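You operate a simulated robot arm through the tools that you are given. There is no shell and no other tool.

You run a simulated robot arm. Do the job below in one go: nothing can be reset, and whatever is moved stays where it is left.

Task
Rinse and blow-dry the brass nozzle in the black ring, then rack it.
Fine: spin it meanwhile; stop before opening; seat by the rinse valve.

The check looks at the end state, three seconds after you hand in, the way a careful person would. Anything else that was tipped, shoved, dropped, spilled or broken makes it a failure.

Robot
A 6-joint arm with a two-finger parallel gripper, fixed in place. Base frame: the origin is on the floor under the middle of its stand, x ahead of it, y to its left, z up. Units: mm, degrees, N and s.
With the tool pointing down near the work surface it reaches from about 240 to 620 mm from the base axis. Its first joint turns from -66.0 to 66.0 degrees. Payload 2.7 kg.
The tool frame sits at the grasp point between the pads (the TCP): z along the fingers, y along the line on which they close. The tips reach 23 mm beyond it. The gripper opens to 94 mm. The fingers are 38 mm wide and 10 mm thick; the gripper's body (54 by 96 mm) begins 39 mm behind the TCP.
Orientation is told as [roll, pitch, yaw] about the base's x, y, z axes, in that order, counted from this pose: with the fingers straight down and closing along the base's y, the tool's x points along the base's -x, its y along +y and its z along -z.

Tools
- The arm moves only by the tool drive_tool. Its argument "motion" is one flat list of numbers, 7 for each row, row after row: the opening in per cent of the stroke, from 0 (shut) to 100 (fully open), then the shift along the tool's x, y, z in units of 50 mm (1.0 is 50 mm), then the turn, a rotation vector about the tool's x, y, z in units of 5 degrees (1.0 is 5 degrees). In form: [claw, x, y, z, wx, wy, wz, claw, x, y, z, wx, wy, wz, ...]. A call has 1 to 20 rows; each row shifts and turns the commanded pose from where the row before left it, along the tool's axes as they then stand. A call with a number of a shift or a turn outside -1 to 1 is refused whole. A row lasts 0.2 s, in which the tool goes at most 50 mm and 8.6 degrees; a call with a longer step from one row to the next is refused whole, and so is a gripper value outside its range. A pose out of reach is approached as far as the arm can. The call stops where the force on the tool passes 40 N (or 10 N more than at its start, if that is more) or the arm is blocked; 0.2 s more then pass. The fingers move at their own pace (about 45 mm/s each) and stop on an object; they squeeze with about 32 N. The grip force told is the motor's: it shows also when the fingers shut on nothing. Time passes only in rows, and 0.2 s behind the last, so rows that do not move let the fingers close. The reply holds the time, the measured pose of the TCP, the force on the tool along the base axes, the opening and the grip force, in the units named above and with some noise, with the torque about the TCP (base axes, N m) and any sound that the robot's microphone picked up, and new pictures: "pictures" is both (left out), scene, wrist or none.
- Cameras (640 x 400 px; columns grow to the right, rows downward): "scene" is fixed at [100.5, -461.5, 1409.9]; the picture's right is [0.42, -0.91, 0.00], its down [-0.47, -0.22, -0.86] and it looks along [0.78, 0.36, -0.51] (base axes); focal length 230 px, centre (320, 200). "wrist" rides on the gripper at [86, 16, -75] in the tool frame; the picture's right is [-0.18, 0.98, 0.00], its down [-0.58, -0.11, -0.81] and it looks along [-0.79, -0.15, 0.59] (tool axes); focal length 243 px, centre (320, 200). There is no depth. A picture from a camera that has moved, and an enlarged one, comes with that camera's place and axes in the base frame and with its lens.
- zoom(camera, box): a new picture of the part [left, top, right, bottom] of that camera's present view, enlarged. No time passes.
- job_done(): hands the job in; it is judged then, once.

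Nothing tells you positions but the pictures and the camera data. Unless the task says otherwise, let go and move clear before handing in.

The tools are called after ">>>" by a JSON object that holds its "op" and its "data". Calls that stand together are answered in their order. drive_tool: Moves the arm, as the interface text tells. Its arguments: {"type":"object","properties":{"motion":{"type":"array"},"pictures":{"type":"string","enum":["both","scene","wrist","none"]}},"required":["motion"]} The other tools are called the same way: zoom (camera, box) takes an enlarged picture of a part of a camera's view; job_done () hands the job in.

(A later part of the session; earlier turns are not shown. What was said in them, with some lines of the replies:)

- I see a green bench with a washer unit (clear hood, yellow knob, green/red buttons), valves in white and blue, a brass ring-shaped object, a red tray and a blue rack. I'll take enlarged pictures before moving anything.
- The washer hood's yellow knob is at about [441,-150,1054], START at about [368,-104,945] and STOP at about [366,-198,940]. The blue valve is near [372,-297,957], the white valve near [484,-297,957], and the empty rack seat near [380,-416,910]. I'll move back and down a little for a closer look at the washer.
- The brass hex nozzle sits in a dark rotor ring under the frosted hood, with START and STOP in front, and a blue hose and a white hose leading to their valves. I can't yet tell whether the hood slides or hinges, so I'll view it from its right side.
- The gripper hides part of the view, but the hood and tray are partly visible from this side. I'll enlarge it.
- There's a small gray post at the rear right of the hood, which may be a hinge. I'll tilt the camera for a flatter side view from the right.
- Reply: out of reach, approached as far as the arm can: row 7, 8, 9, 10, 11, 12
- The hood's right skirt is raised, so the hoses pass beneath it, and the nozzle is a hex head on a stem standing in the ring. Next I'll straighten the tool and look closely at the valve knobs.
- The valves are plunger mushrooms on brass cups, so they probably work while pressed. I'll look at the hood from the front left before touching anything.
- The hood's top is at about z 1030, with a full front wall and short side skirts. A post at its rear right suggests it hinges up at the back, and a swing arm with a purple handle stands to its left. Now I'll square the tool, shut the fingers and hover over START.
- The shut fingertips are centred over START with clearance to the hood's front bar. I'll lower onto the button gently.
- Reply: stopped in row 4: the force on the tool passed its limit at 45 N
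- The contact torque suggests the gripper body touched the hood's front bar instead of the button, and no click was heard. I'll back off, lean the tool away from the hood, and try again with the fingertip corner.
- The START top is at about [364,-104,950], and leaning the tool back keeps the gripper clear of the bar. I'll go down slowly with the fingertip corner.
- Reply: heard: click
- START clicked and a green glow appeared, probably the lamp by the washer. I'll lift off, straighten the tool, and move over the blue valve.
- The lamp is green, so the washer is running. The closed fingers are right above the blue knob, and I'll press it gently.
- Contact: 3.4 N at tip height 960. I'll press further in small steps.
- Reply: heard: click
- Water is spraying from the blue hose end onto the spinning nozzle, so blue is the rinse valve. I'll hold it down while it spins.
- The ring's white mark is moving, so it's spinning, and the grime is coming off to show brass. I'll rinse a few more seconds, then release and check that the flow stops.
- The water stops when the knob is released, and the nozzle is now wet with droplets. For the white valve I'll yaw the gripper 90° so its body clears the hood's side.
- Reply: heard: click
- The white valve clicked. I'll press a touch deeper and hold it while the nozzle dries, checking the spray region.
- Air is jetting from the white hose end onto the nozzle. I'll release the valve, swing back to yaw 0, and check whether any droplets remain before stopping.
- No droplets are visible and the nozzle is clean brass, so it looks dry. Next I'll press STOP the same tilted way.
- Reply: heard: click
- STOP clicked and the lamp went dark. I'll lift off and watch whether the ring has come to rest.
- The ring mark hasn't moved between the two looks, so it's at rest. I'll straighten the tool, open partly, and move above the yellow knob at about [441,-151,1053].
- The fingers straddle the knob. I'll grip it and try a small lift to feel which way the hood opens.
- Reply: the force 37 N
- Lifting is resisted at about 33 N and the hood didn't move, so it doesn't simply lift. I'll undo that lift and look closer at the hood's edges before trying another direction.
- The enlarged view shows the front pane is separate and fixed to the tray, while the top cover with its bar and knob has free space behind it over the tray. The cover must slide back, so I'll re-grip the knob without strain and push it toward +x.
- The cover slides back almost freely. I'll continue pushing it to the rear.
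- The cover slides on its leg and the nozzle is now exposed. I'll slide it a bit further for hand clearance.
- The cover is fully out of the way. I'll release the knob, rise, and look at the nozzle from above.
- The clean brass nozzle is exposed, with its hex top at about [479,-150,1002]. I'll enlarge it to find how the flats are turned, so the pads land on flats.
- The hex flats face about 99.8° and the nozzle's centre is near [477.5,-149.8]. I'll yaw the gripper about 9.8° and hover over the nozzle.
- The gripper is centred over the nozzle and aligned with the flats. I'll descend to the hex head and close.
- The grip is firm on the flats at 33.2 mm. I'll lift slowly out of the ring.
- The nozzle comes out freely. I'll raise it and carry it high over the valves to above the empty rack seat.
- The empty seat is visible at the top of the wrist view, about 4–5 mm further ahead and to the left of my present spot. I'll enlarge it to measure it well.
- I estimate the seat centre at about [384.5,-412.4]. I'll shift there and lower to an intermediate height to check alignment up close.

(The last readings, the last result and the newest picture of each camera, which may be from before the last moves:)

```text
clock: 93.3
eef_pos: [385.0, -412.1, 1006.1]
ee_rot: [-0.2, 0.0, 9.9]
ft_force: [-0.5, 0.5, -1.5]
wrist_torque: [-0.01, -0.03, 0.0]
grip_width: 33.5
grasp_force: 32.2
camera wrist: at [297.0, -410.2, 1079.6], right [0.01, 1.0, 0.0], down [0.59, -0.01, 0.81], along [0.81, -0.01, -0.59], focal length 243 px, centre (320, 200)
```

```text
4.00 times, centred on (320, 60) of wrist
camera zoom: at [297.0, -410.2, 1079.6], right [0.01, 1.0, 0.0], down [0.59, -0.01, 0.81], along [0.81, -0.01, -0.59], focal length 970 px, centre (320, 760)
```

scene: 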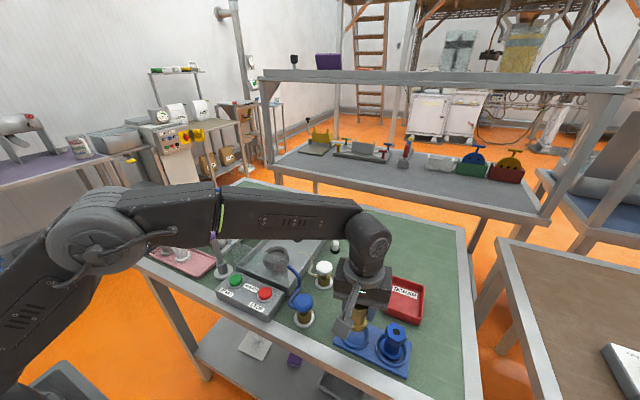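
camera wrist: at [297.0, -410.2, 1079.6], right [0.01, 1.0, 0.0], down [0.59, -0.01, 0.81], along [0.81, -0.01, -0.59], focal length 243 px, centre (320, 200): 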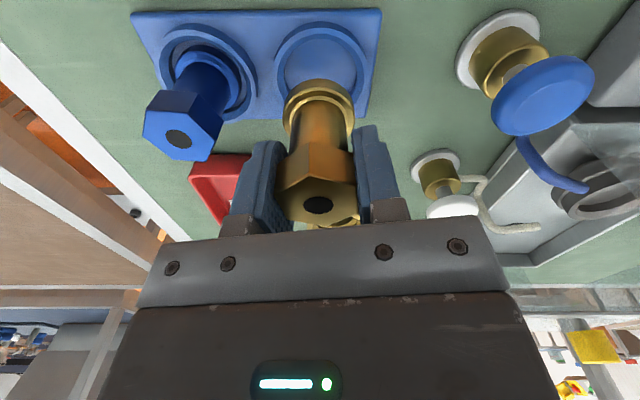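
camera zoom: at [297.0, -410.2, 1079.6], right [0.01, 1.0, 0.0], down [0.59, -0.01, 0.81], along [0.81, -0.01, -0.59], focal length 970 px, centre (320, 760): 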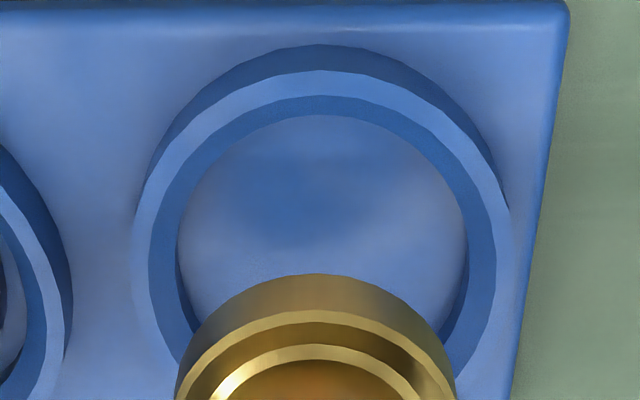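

Alignment is within about 1–2 mm, and the seat has a chamfered rim. I'll nudge slightly and lower until the flange is just above the rim, then compare again.

>>> {"op": "drive_tool", "data": {"motion": [0, 0.024, 0.017, 0.3, 0, 0, 0, 0, 0, 0, 0.24, 0, 0, 0, 0, 0, 0, 0, 0, 0, 0], "pictures": "both"}}

>>> {"op": "zoom", "data": {"camera": "wrist", "box": [260, 10, 380, 130]}}

>>> {"op": "zoom", "data": {"camera": "scene", "box": [330, 300, 400, 370]}}

```text
clock: 94.1
eef_pos: [383.0, -412.2, 977.5]
ee_rot: [-0.1, 0.0, 9.9]
ft_force: [0.5, 0.5, -1.9]
wrist_torque: [-0.01, 0.0, -0.02]
grip_width: 33.6
grasp_force: 32.0
camera wrist: at [294.7, -409.4, 1052.8], right [0.01, 1.0, 0.0], down [0.59, -0.01, 0.81], along [0.81, -0.01, -0.59], focal length 243 px, centre (320, 200)
```

scene: 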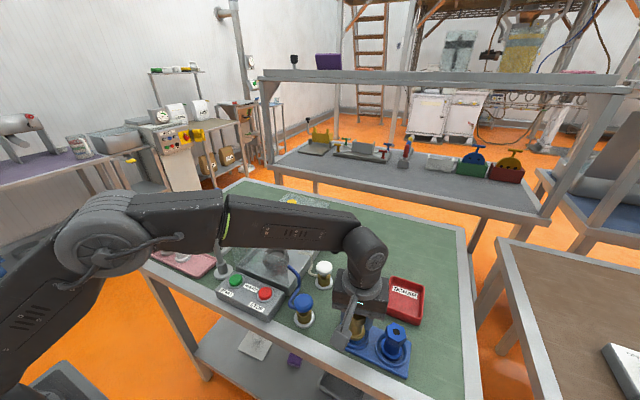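
wrist: 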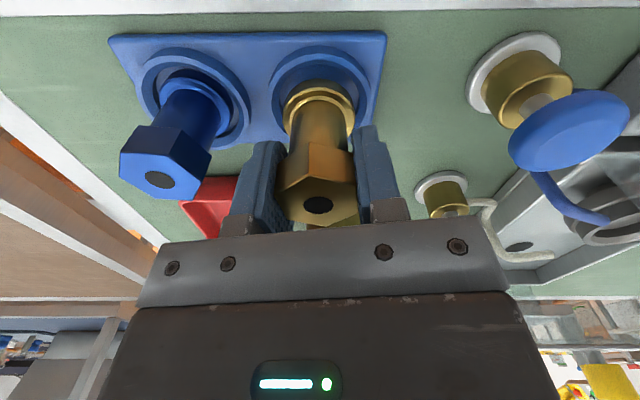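

```text
3.33 times, centred on (320, 70) of wrist
camera zoom: at [294.7, -409.4, 1052.8], right [0.01, 1.0, 0.0], down [0.59, -0.01, 0.81], along [0.81, -0.01, -0.59], focal length 809 px, centre (320, 633)
```

zoom: 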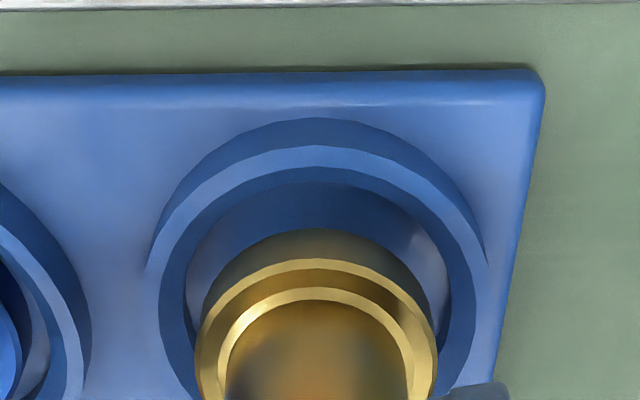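

```text
5.71 times, centred on (365, 335) of scene
camera zoom: at [100.5, -461.5, 1409.9], right [0.42, -0.91, 0.0], down [-0.47, -0.22, -0.86], along [0.78, 0.36, -0.51], focal length 1317 px, centre (63, -571)
```

zoom: 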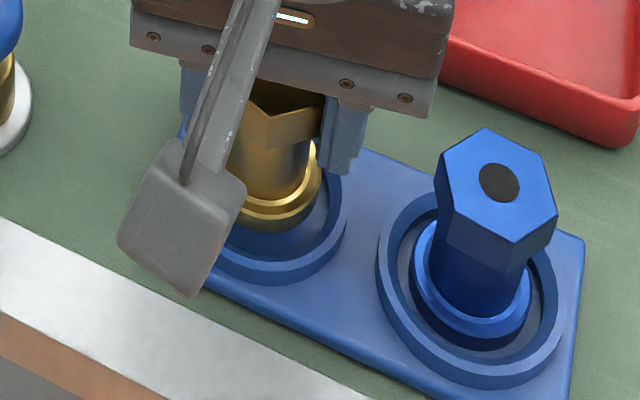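

>>> {"op": "zoom", "data": {"camera": "scene", "box": [350, 312, 398, 360]}}

>>> {"op": "zoom", "data": {"camera": "wrist", "box": [280, 25, 360, 125]}}

```text
8.33 times, centred on (374, 336) of scene
camera zoom: at [100.5, -461.5, 1409.9], right [0.42, -0.91, 0.0], down [-0.47, -0.22, -0.86], along [0.78, 0.36, -0.51], focal length 1920 px, centre (-130, -933)
```

zoom: 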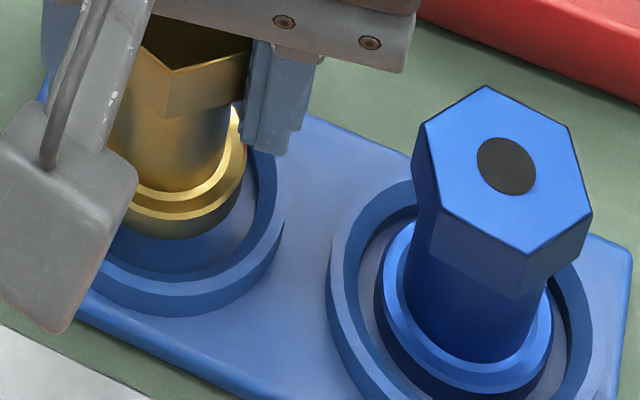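

```text
4.00 times, centred on (320, 75) of wrist
camera zoom: at [294.7, -409.4, 1052.8], right [0.01, 1.0, 0.0], down [0.59, -0.01, 0.81], along [0.81, -0.01, -0.59], focal length 970 px, centre (320, 700)
```

zoom: 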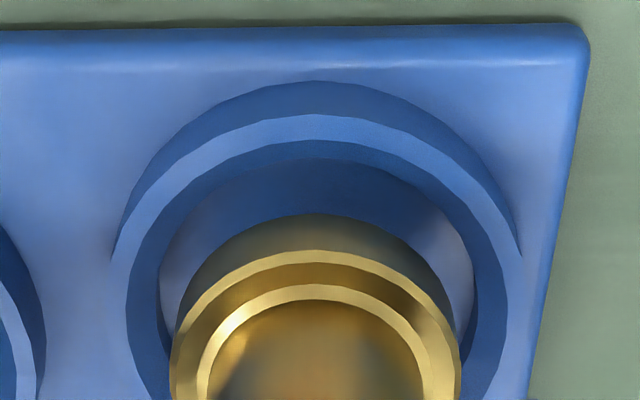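

>>> {"op": "drive_tool", "data": {"motion": [0, 0.02, 0.003, 0.04, 0, 0, 0, 0, 0, 0, 0.04, 0, 0, 0, 0, 0, 0, 0.04, 0, 0, 0], "pictures": "wrist"}}

>>> {"op": "zoom", "data": {"camera": "wrist", "box": [280, 25, 360, 125]}}

>>> {"op": "zoom", "data": {"camera": "scene", "box": [350, 312, 398, 360]}}

```text
clock: 94.9
eef_pos: [382.3, -411.3, 971.8]
ee_rot: [-0.1, -0.1, 9.9]
ft_force: [0.2, 1.0, -2.0]
wrist_torque: [0.0, -0.03, -0.03]
grip_width: 33.6
grasp_force: 31.9
camera wrist: at [293.9, -409.9, 1046.9], right [0.01, 1.0, 0.0], down [0.59, -0.01, 0.81], along [0.81, -0.01, -0.59], focal length 243 px, centre (320, 200)
```

wrist: 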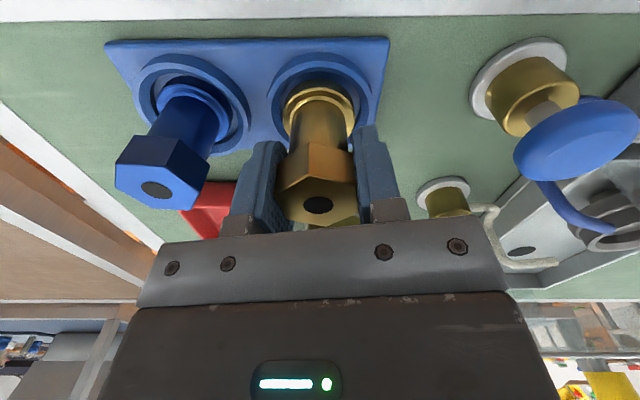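

```text
4.00 times, centred on (320, 75) of wrist
camera zoom: at [293.9, -409.9, 1046.9], right [0.01, 1.0, 0.0], down [0.59, -0.01, 0.81], along [0.81, -0.01, -0.59], focal length 970 px, centre (320, 700)
```

zoom: 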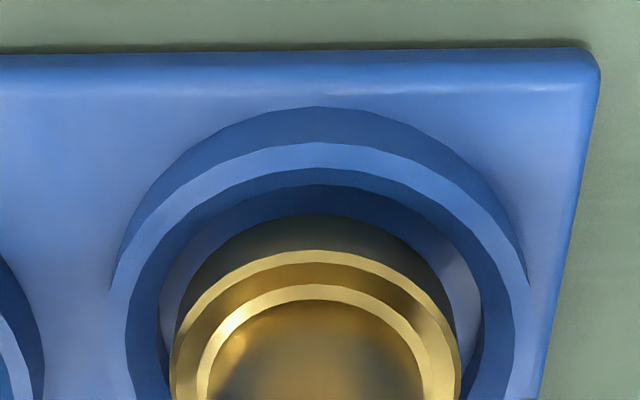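

```text
8.33 times, centred on (374, 336) of scene
camera zoom: at [100.5, -461.5, 1409.9], right [0.42, -0.91, 0.0], down [-0.47, -0.22, -0.86], along [0.78, 0.36, -0.51], focal length 1920 px, centre (-130, -933)
```

zoom: 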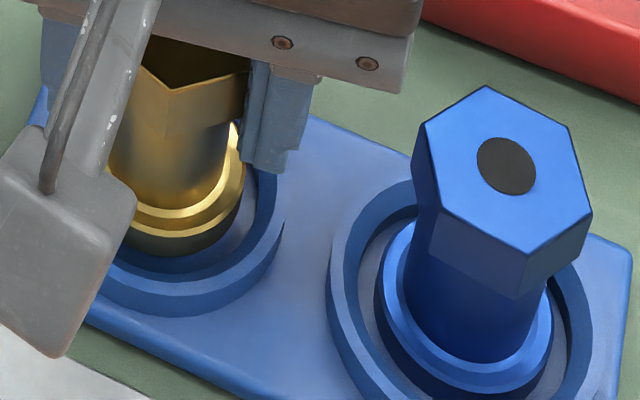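

>>> {"op": "drive_tool", "data": {"motion": [0, 0.014, 0, 0.04, 0, 0, 0, 0, 0, 0, 0.04, 0, 0, 0, 0, 0, 0, 0.03, 0, 0, 0], "pictures": "wrist"}}

>>> {"op": "zoom", "data": {"camera": "wrist", "box": [280, 25, 360, 125]}}

>>> {"op": "zoom", "data": {"camera": "scene", "box": [350, 312, 398, 360]}}

```text
clock: 95.7
eef_pos: [381.1, -410.7, 966.1]
ee_rot: [-0.2, 0.0, 9.9]
ft_force: [-0.9, 0.5, -2.5]
wrist_torque: [0.03, -0.02, 0.01]
grip_width: 33.8
grasp_force: 32.0
camera wrist: at [293.9, -409.6, 1041.7], right [0.01, 1.0, 0.0], down [0.59, -0.01, 0.81], along [0.81, -0.01, -0.59], focal length 243 px, centre (320, 200)
```

wrist: 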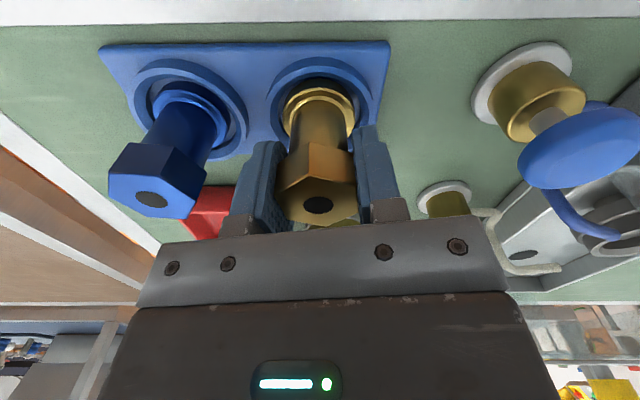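

```text
4.00 times, centred on (320, 75) of wrist
camera zoom: at [293.9, -409.6, 1041.7], right [0.01, 1.0, 0.0], down [0.59, -0.01, 0.81], along [0.81, -0.01, -0.59], focal length 970 px, centre (320, 700)
```

zoom: 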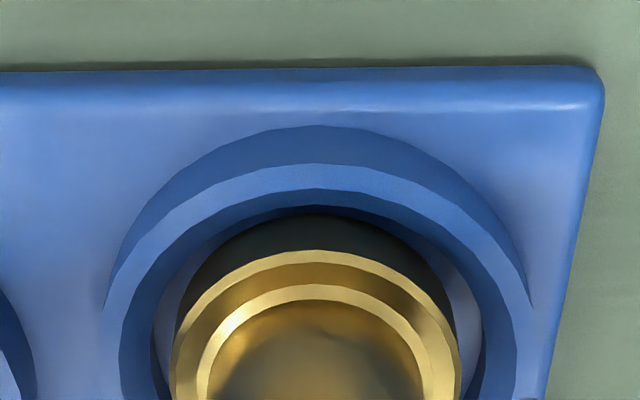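

```text
8.33 times, centred on (374, 336) of scene
camera zoom: at [100.5, -461.5, 1409.9], right [0.42, -0.91, 0.0], down [-0.47, -0.22, -0.86], along [0.78, 0.36, -0.51], focal length 1920 px, centre (-130, -933)
```

zoom: 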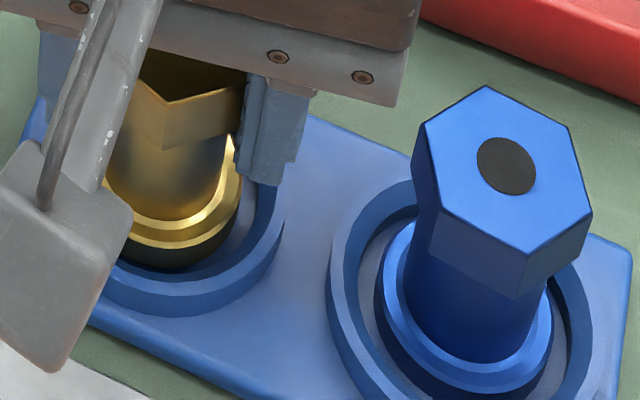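

>>> {"op": "drive_tool", "data": {"motion": [0, 0, 0, 0.04, 0, 0, 0, 0, 0, 0, 0.04, 0, 0, 0], "pictures": "none"}}

>>> {"op": "zoom", "data": {"camera": "scene", "box": [345, 312, 405, 372]}}

>>> {"op": "zoom", "data": {"camera": "wrist", "box": [260, 25, 380, 145]}}

```text
clock: 96.3
eef_pos: [381.4, -412.7, 961.7]
ee_rot: [-0.2, 0.0, 9.8]
ft_force: [-0.7, 0.2, -2.5]
wrist_torque: [-0.01, 0.0, -0.03]
grip_width: 33.6
grasp_force: 32.2
```

```text
6.67 times, centred on (375, 342) of scene
camera zoom: at [100.5, -461.5, 1409.9], right [0.42, -0.91, 0.0], down [-0.47, -0.22, -0.86], along [0.78, 0.36, -0.51], focal length 1536 px, centre (-47, -747)
```

zoom: 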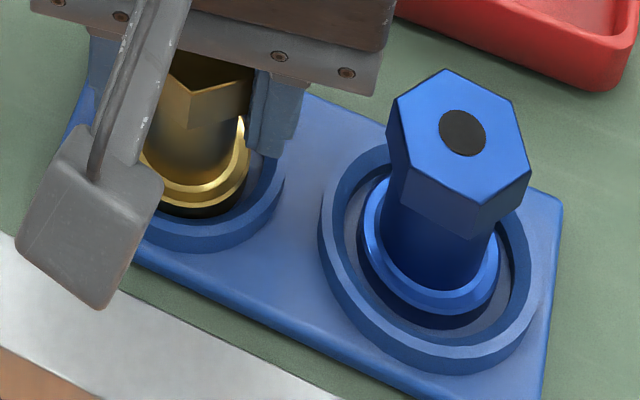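

```text
3.33 times, centred on (320, 85) of wrist
camera zoom: at [293.8, -410.0, 1037.2], right [0.01, 1.0, 0.0], down [0.59, -0.01, 0.81], along [0.81, -0.01, -0.59], focal length 809 px, centre (320, 583)
```

zoom: 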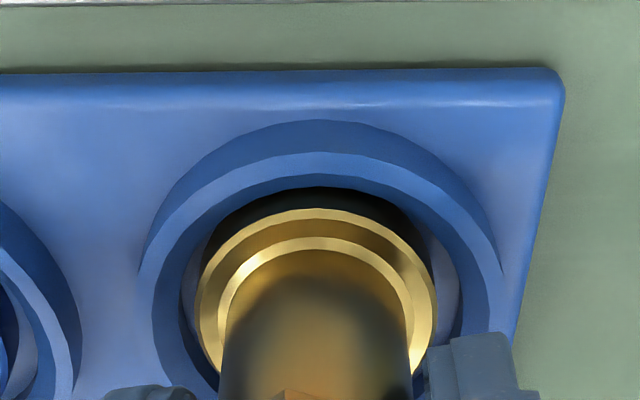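

>>> {"op": "drive_tool", "data": {"motion": [0, 0, 0, 0.03, 0, 0, 0, 0, 0, 0, 0.03, 0, 0, 0, 0, 0, 0, 0, 0, 0, 0], "pictures": "none"}}

>>> {"op": "drive_tool", "data": {"motion": [0, 0, 0, 0.03, 0, 0, 0, 0, 0, 0, 0, 0, 0, 0], "pictures": "wrist"}}

>>> {"op": "zoom", "data": {"camera": "wrist", "box": [140, 25, 400, 225]}}

```text
clock: 97.1
eef_pos: [381.4, -412.5, 961.7]
ee_rot: [-0.2, -0.1, 9.9]
ft_force: [1.5, 2.3, 6.7]
wrist_torque: [0.16, 0.09, -0.04]
grip_width: 33.4
grasp_force: 31.9
```

```text
clock: 97.7
eef_pos: [382.6, -412.0, 960.5]
ee_rot: [-0.3, -0.2, 9.8]
ft_force: [-0.3, 5.6, 19.4]
wrist_torque: [0.12, 0.21, -0.05]
grip_width: 33.5
grasp_force: 31.7
camera wrist: at [293.4, -410.1, 1035.0], right [0.01, 1.0, 0.0], down [0.59, 0.0, 0.81], along [0.81, -0.01, -0.59], focal length 243 px, centre (320, 200)
```

wrist: 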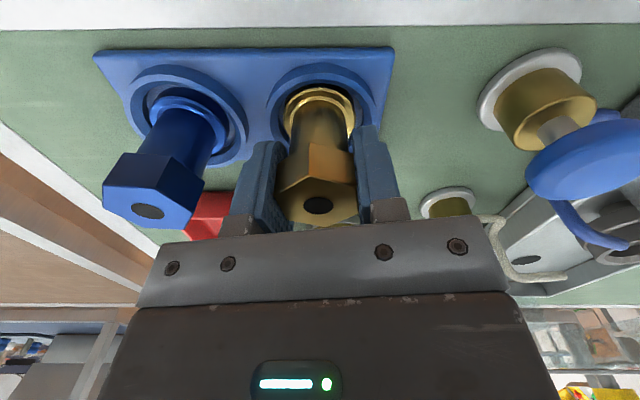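

```text
2.00 times, centred on (270, 125) of wrist
camera zoom: at [293.4, -410.1, 1035.0], right [0.01, 1.0, 0.0], down [0.59, 0.0, 0.81], along [0.81, -0.01, -0.59], focal length 485 px, centre (420, 350)
```

zoom: 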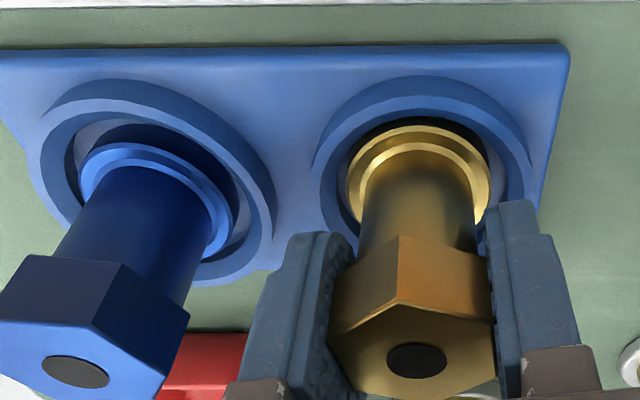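

There's contact at TCP z≈961 with about 19 N, consistent with the flange on the seat floor. I'll ease the load and check how it sits compared with the blue nozzle.

>>> {"op": "drive_tool", "data": {"motion": [0, 0, 0, -0.06, 0, 0, 0, 0, 0, 0, 0, 0, 0, 0], "pictures": "wrist"}}

>>> {"op": "zoom", "data": {"camera": "wrist", "box": [255, 50, 385, 150]}}

>>> {"op": "zoom", "data": {"camera": "wrist", "box": [110, 50, 260, 175]}}

>>> {"op": "zoom", "data": {"camera": "scene", "box": [345, 312, 405, 372]}}

```text
clock: 98.3
eef_pos: [381.9, -411.8, 960.7]
ee_rot: [-0.1, 0.0, 9.8]
ft_force: [2.2, -1.7, 6.2]
wrist_torque: [-0.15, -0.22, -0.01]
grip_width: 33.7
grasp_force: 32.0
camera wrist: at [293.1, -409.7, 1035.2], right [0.01, 1.0, 0.0], down [0.59, -0.01, 0.81], along [0.81, -0.01, -0.59], focal length 243 px, centre (320, 200)
```

wrist: 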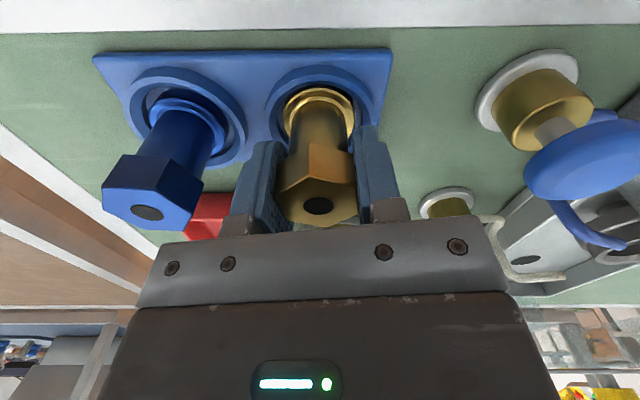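

```text
4.00 times, centred on (320, 100) of wrist
camera zoom: at [293.1, -409.7, 1035.2], right [0.01, 1.0, 0.0], down [0.59, -0.01, 0.81], along [0.81, -0.01, -0.59], focal length 970 px, centre (320, 600)
```

zoom: 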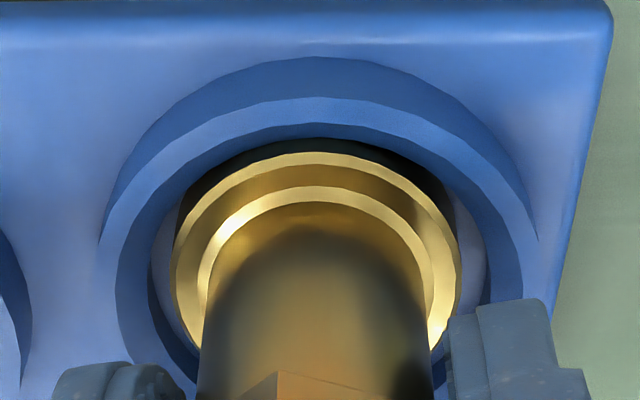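

```text
3.20 times, centred on (185, 112) of wrist
camera zoom: at [293.1, -409.7, 1035.2], right [0.01, 1.0, 0.0], down [0.59, -0.01, 0.81], along [0.81, -0.01, -0.59], focal length 776 px, centre (752, 480)
```

zoom: 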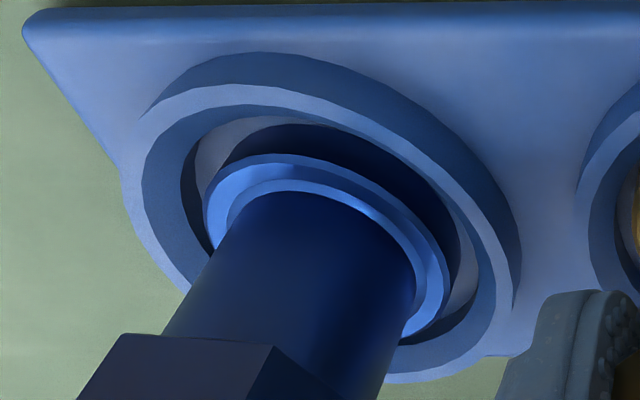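

```text
6.67 times, centred on (375, 342) of scene
camera zoom: at [100.5, -461.4, 1409.9], right [0.42, -0.91, 0.0], down [-0.47, -0.22, -0.86], along [0.78, 0.36, -0.51], focal length 1536 px, centre (-47, -747)
```

zoom: 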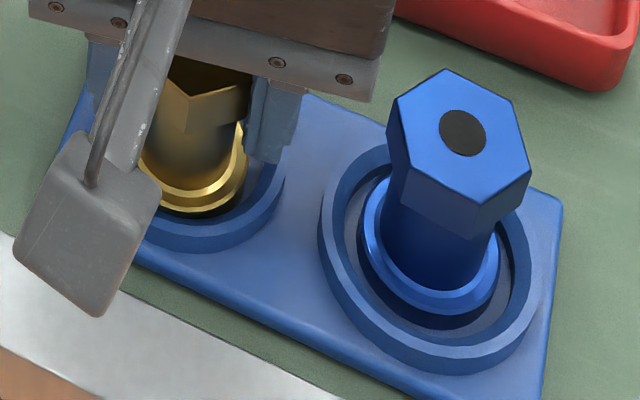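

The flange sits inside the ring, and its top is level with or slightly below the blue nozzle's, so it's down on the seat floor. I'll open gently and rise straight up.

>>> {"op": "drive_tool", "data": {"motion": [42, 0, 0, 0, 0, 0, 0, 50, 0, 0, 0, 0, 0, 0, 55, 0, 0, 0, 0, 0, 0, 55, 0, 0, 0, 0, 0, 0], "pictures": "wrist"}}

>>> {"op": "zoom", "data": {"camera": "wrist", "box": [200, 40, 440, 240]}}

```text
clock: 99.3
eef_pos: [380.9, -411.3, 961.1]
ee_rot: [-0.1, 0.0, 10.0]
ft_force: [-0.4, 0.0, 0.5]
wrist_torque: [0.01, 0.03, 0.02]
grip_width: 51.8
grasp_force: 0.1
camera wrist: at [293.3, -409.7, 1036.0], right [0.01, 1.0, 0.0], down [0.59, -0.01, 0.81], along [0.81, -0.01, -0.59], focal length 243 px, centre (320, 200)
```

wrist: 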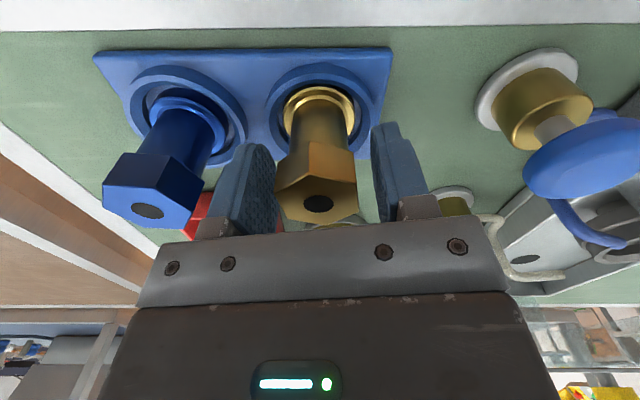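

```text
2.00 times, centred on (320, 140) of wrist
camera zoom: at [293.3, -409.7, 1036.0], right [0.01, 1.0, 0.0], down [0.59, -0.01, 0.81], along [0.81, -0.01, -0.59], focal length 485 px, centre (320, 320)
```

zoom: 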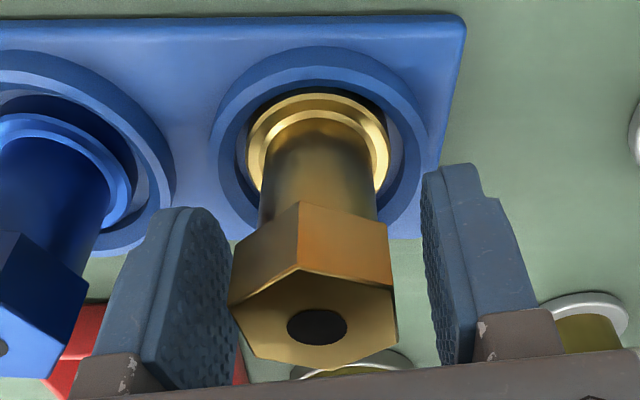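

The nozzle stands on its own with the fingers open. I'll rise straight up and inspect the result.

>>> {"op": "drive_tool", "data": {"motion": [55, 0, 0, -0.3, 0, 0, 0, 55, 0, 0, -0.6, 0, 0, 0, 55, 0, 0, -0.8, 0, 0, 0, 55, 0, 0, -0.8, 0, 0, 0, 55, 0, 0, -0.8, 0, 0, 0, 55, 0.8, 0, 0, 0, 0, 0, 55, 0.8, 0, 0, 0, 0, 0], "pictures": "both"}}

>>> {"op": "zoom", "data": {"camera": "scene", "box": [320, 290, 420, 390]}}

>>> {"op": "zoom", "data": {"camera": "wrist", "box": [200, 20, 420, 200]}}

>>> {"op": "zoom", "data": {"camera": "scene", "box": [200, 190, 360, 310]}}

```text
clock: 100.9
eef_pos: [301.7, -426.0, 1126.8]
ee_rot: [-0.1, -0.1, 9.9]
ft_force: [-0.6, -0.1, -0.2]
wrist_torque: [0.02, -0.01, -0.01]
grip_width: 51.6
grasp_force: 0.1
camera wrist: at [213.7, -423.1, 1201.9], right [0.01, 1.0, 0.0], down [0.59, -0.01, 0.81], along [0.81, -0.01, -0.59], focal length 243 px, centre (320, 200)
```

scene: 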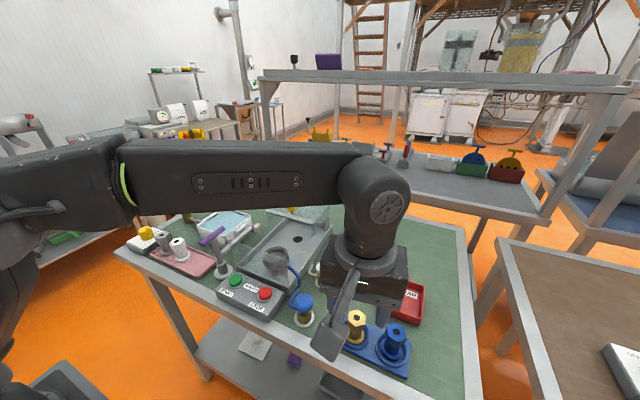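
wrist: 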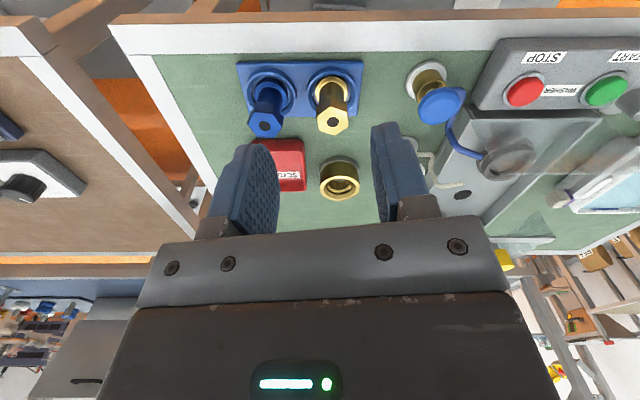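

```text
4.00 times, centred on (370, 340) of scene
camera zoom: at [100.6, -461.5, 1409.9], right [0.42, -0.91, 0.0], down [-0.47, -0.22, -0.86], along [0.78, 0.36, -0.51], focal length 922 px, centre (120, -360)
```

zoom: 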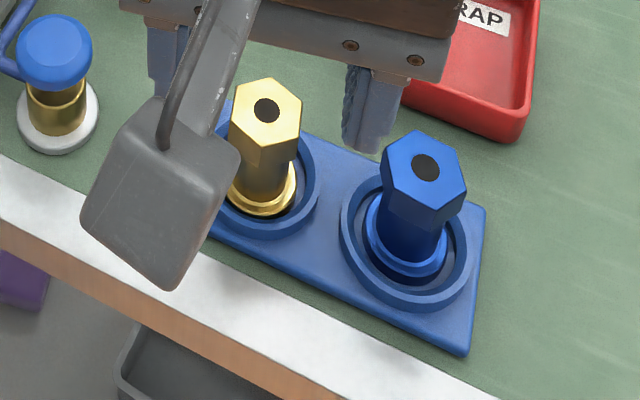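

```text
2.22 times, centred on (310, 110) of wrist
camera zoom: at [213.7, -423.1, 1201.9], right [0.01, 1.0, 0.0], down [0.59, -0.01, 0.81], along [0.81, -0.01, -0.59], focal length 539 px, centre (342, 400)
```

zoom: 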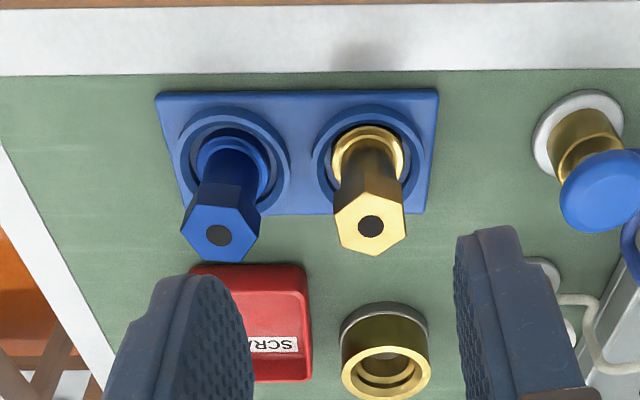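

```text
3.33 times, centred on (280, 250) of scene
camera zoom: at [100.6, -461.5, 1409.9], right [0.42, -0.91, 0.0], down [-0.47, -0.22, -0.86], along [0.78, 0.36, -0.51], focal length 768 px, centre (453, 33)
```

zoom: 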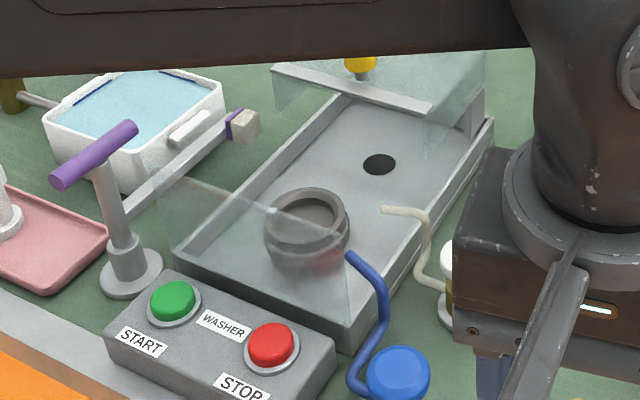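

The nozzle stands upright in the seat beside the rinse valve. I'll move the arm well clear and take a final close look.

>>> {"op": "drive_tool", "data": {"motion": [55, 0, 0.3, -0.8, 0, 0, 0, 55, 0, 0.7, -0.5, 0, 0, 0, 55, 0, 0.9, 0, 0, 0, 0, 55, 0, 0.9, 0, 0, 0, 0, 55, 0, 0.9, 0, 0, 0, 0, 55, 0, 0.9, 0, 0, 0, 0, 55, 0, 0.9, 0, 0, 0, 0, 55, 0, 0.9, 0, 0, 0, 0], "pictures": "both"}}

>>> {"op": "zoom", "data": {"camera": "scene", "box": [330, 300, 420, 390]}}

>>> {"op": "zoom", "data": {"camera": "scene", "box": [335, 305, 385, 355]}}

>>> {"op": "zoom", "data": {"camera": "scene", "box": [110, 180, 350, 330]}}

>>> {"op": "zoom", "data": {"camera": "scene", "box": [280, 220, 450, 340]}}

```text
clock: 102.7
eef_pos: [247.2, -108.9, 1193.4]
ee_rot: [-0.1, 0.1, 9.9]
ft_force: [-0.6, -0.3, -0.6]
wrist_torque: [-0.02, 0.03, -0.02]
grip_width: 51.5
grasp_force: 0.0
camera wrist: at [158.9, -105.8, 1268.1], right [0.01, 1.0, 0.0], down [0.59, -0.01, 0.81], along [0.81, -0.01, -0.59], focal length 243 px, centre (320, 200)
```

scene: 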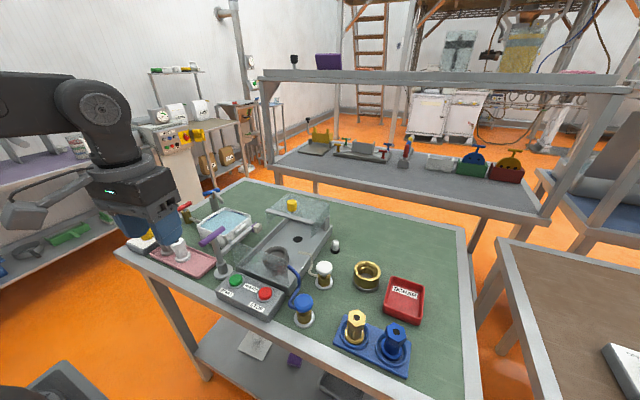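
wrist: 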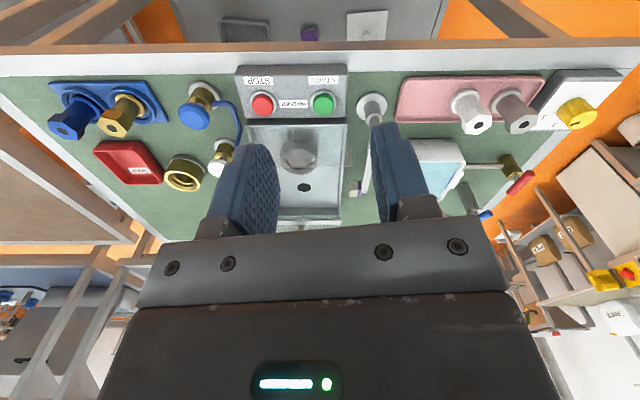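

```text
4.44 times, centred on (375, 345) of scene
camera zoom: at [100.5, -461.5, 1409.9], right [0.42, -0.91, 0.0], down [-0.47, -0.22, -0.86], along [0.78, 0.36, -0.51], focal length 1024 px, centre (76, -444)
```

zoom: 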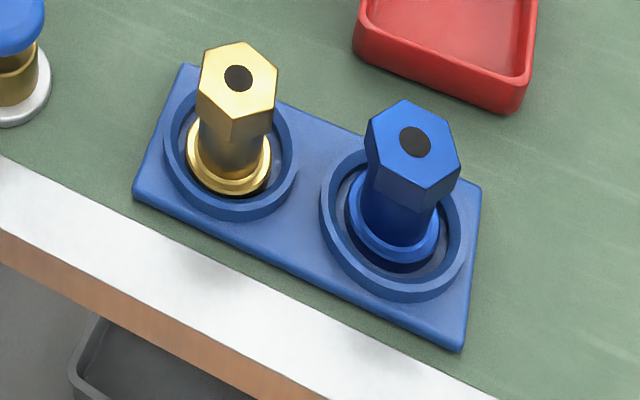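

```text
8.00 times, centred on (360, 330) of scene
camera zoom: at [100.5, -461.5, 1409.9], right [0.42, -0.91, 0.0], down [-0.47, -0.22, -0.86], along [0.78, 0.36, -0.51], focal length 1844 px, centre (0, -840)
```

zoom: 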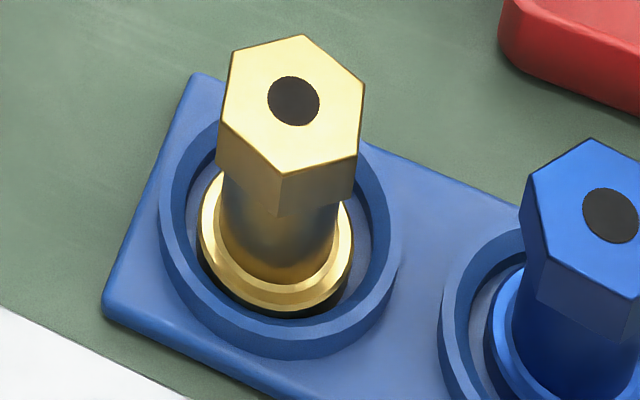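

```text
2.67 times, centred on (230, 255) of scene
camera zoom: at [100.5, -461.5, 1409.9], right [0.42, -0.91, 0.0], down [-0.47, -0.22, -0.86], along [0.78, 0.36, -0.51], focal length 614 px, centre (560, 53)
```

zoom: 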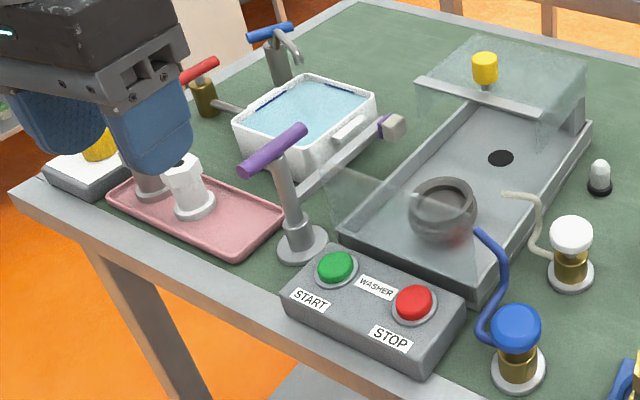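

```text
3.33 times, centred on (365, 280) of scene
camera zoom: at [100.5, -461.5, 1409.9], right [0.42, -0.91, 0.0], down [-0.47, -0.22, -0.86], along [0.78, 0.36, -0.51], focal length 768 px, centre (170, -67)
```

zoom: 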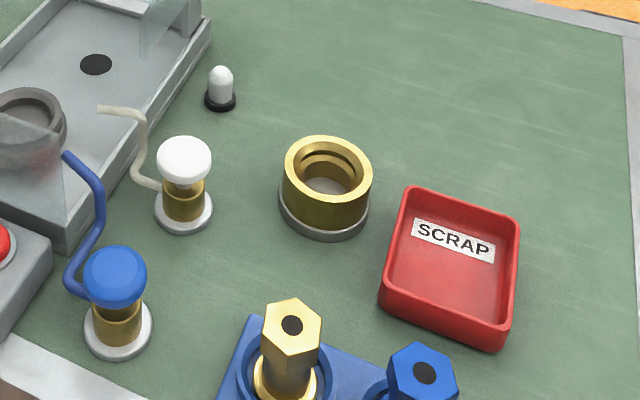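

The clean, dry brass nozzle stands upright in the seat beside the blue rinse valve. The washer is stopped with its lamp off, both valves have sprung back, everything else is in place and the arm is clear. I left the washer cover slid open. Handing in.

>>> {"op": "job_done", "data": {}}

```text
The job is handed in.
```

The brass nozzle is rinsed, blow-dried and standing upright in the empty rack seat next to the blue rinse valve. I handed the job in and don't have a result back yet.

- **Rinse and dry:** I pressed START, held the blue valve for about 9 s and then the white air valve for about 12 s, with the ring spinning throughout. No droplets were visible on the nozzle afterwards.
- **Stop before opening:** I pressed STOP, the lamp went out and the ring was still before I opened the cover. The cover slides back along the tray.
- **Contacts:** On my first try at START, the gripper touched the front of the washer at about 45 N. I also pulled up on the cover knob before finding that it slides. Neither shifted or damaged anything that I could see.
- **End state:** Both valves have sprung back and the arm is clear. I left the cover slid open, since the task didn't ask for it to be closed. The nozzle sits slightly off-centre in its seat.
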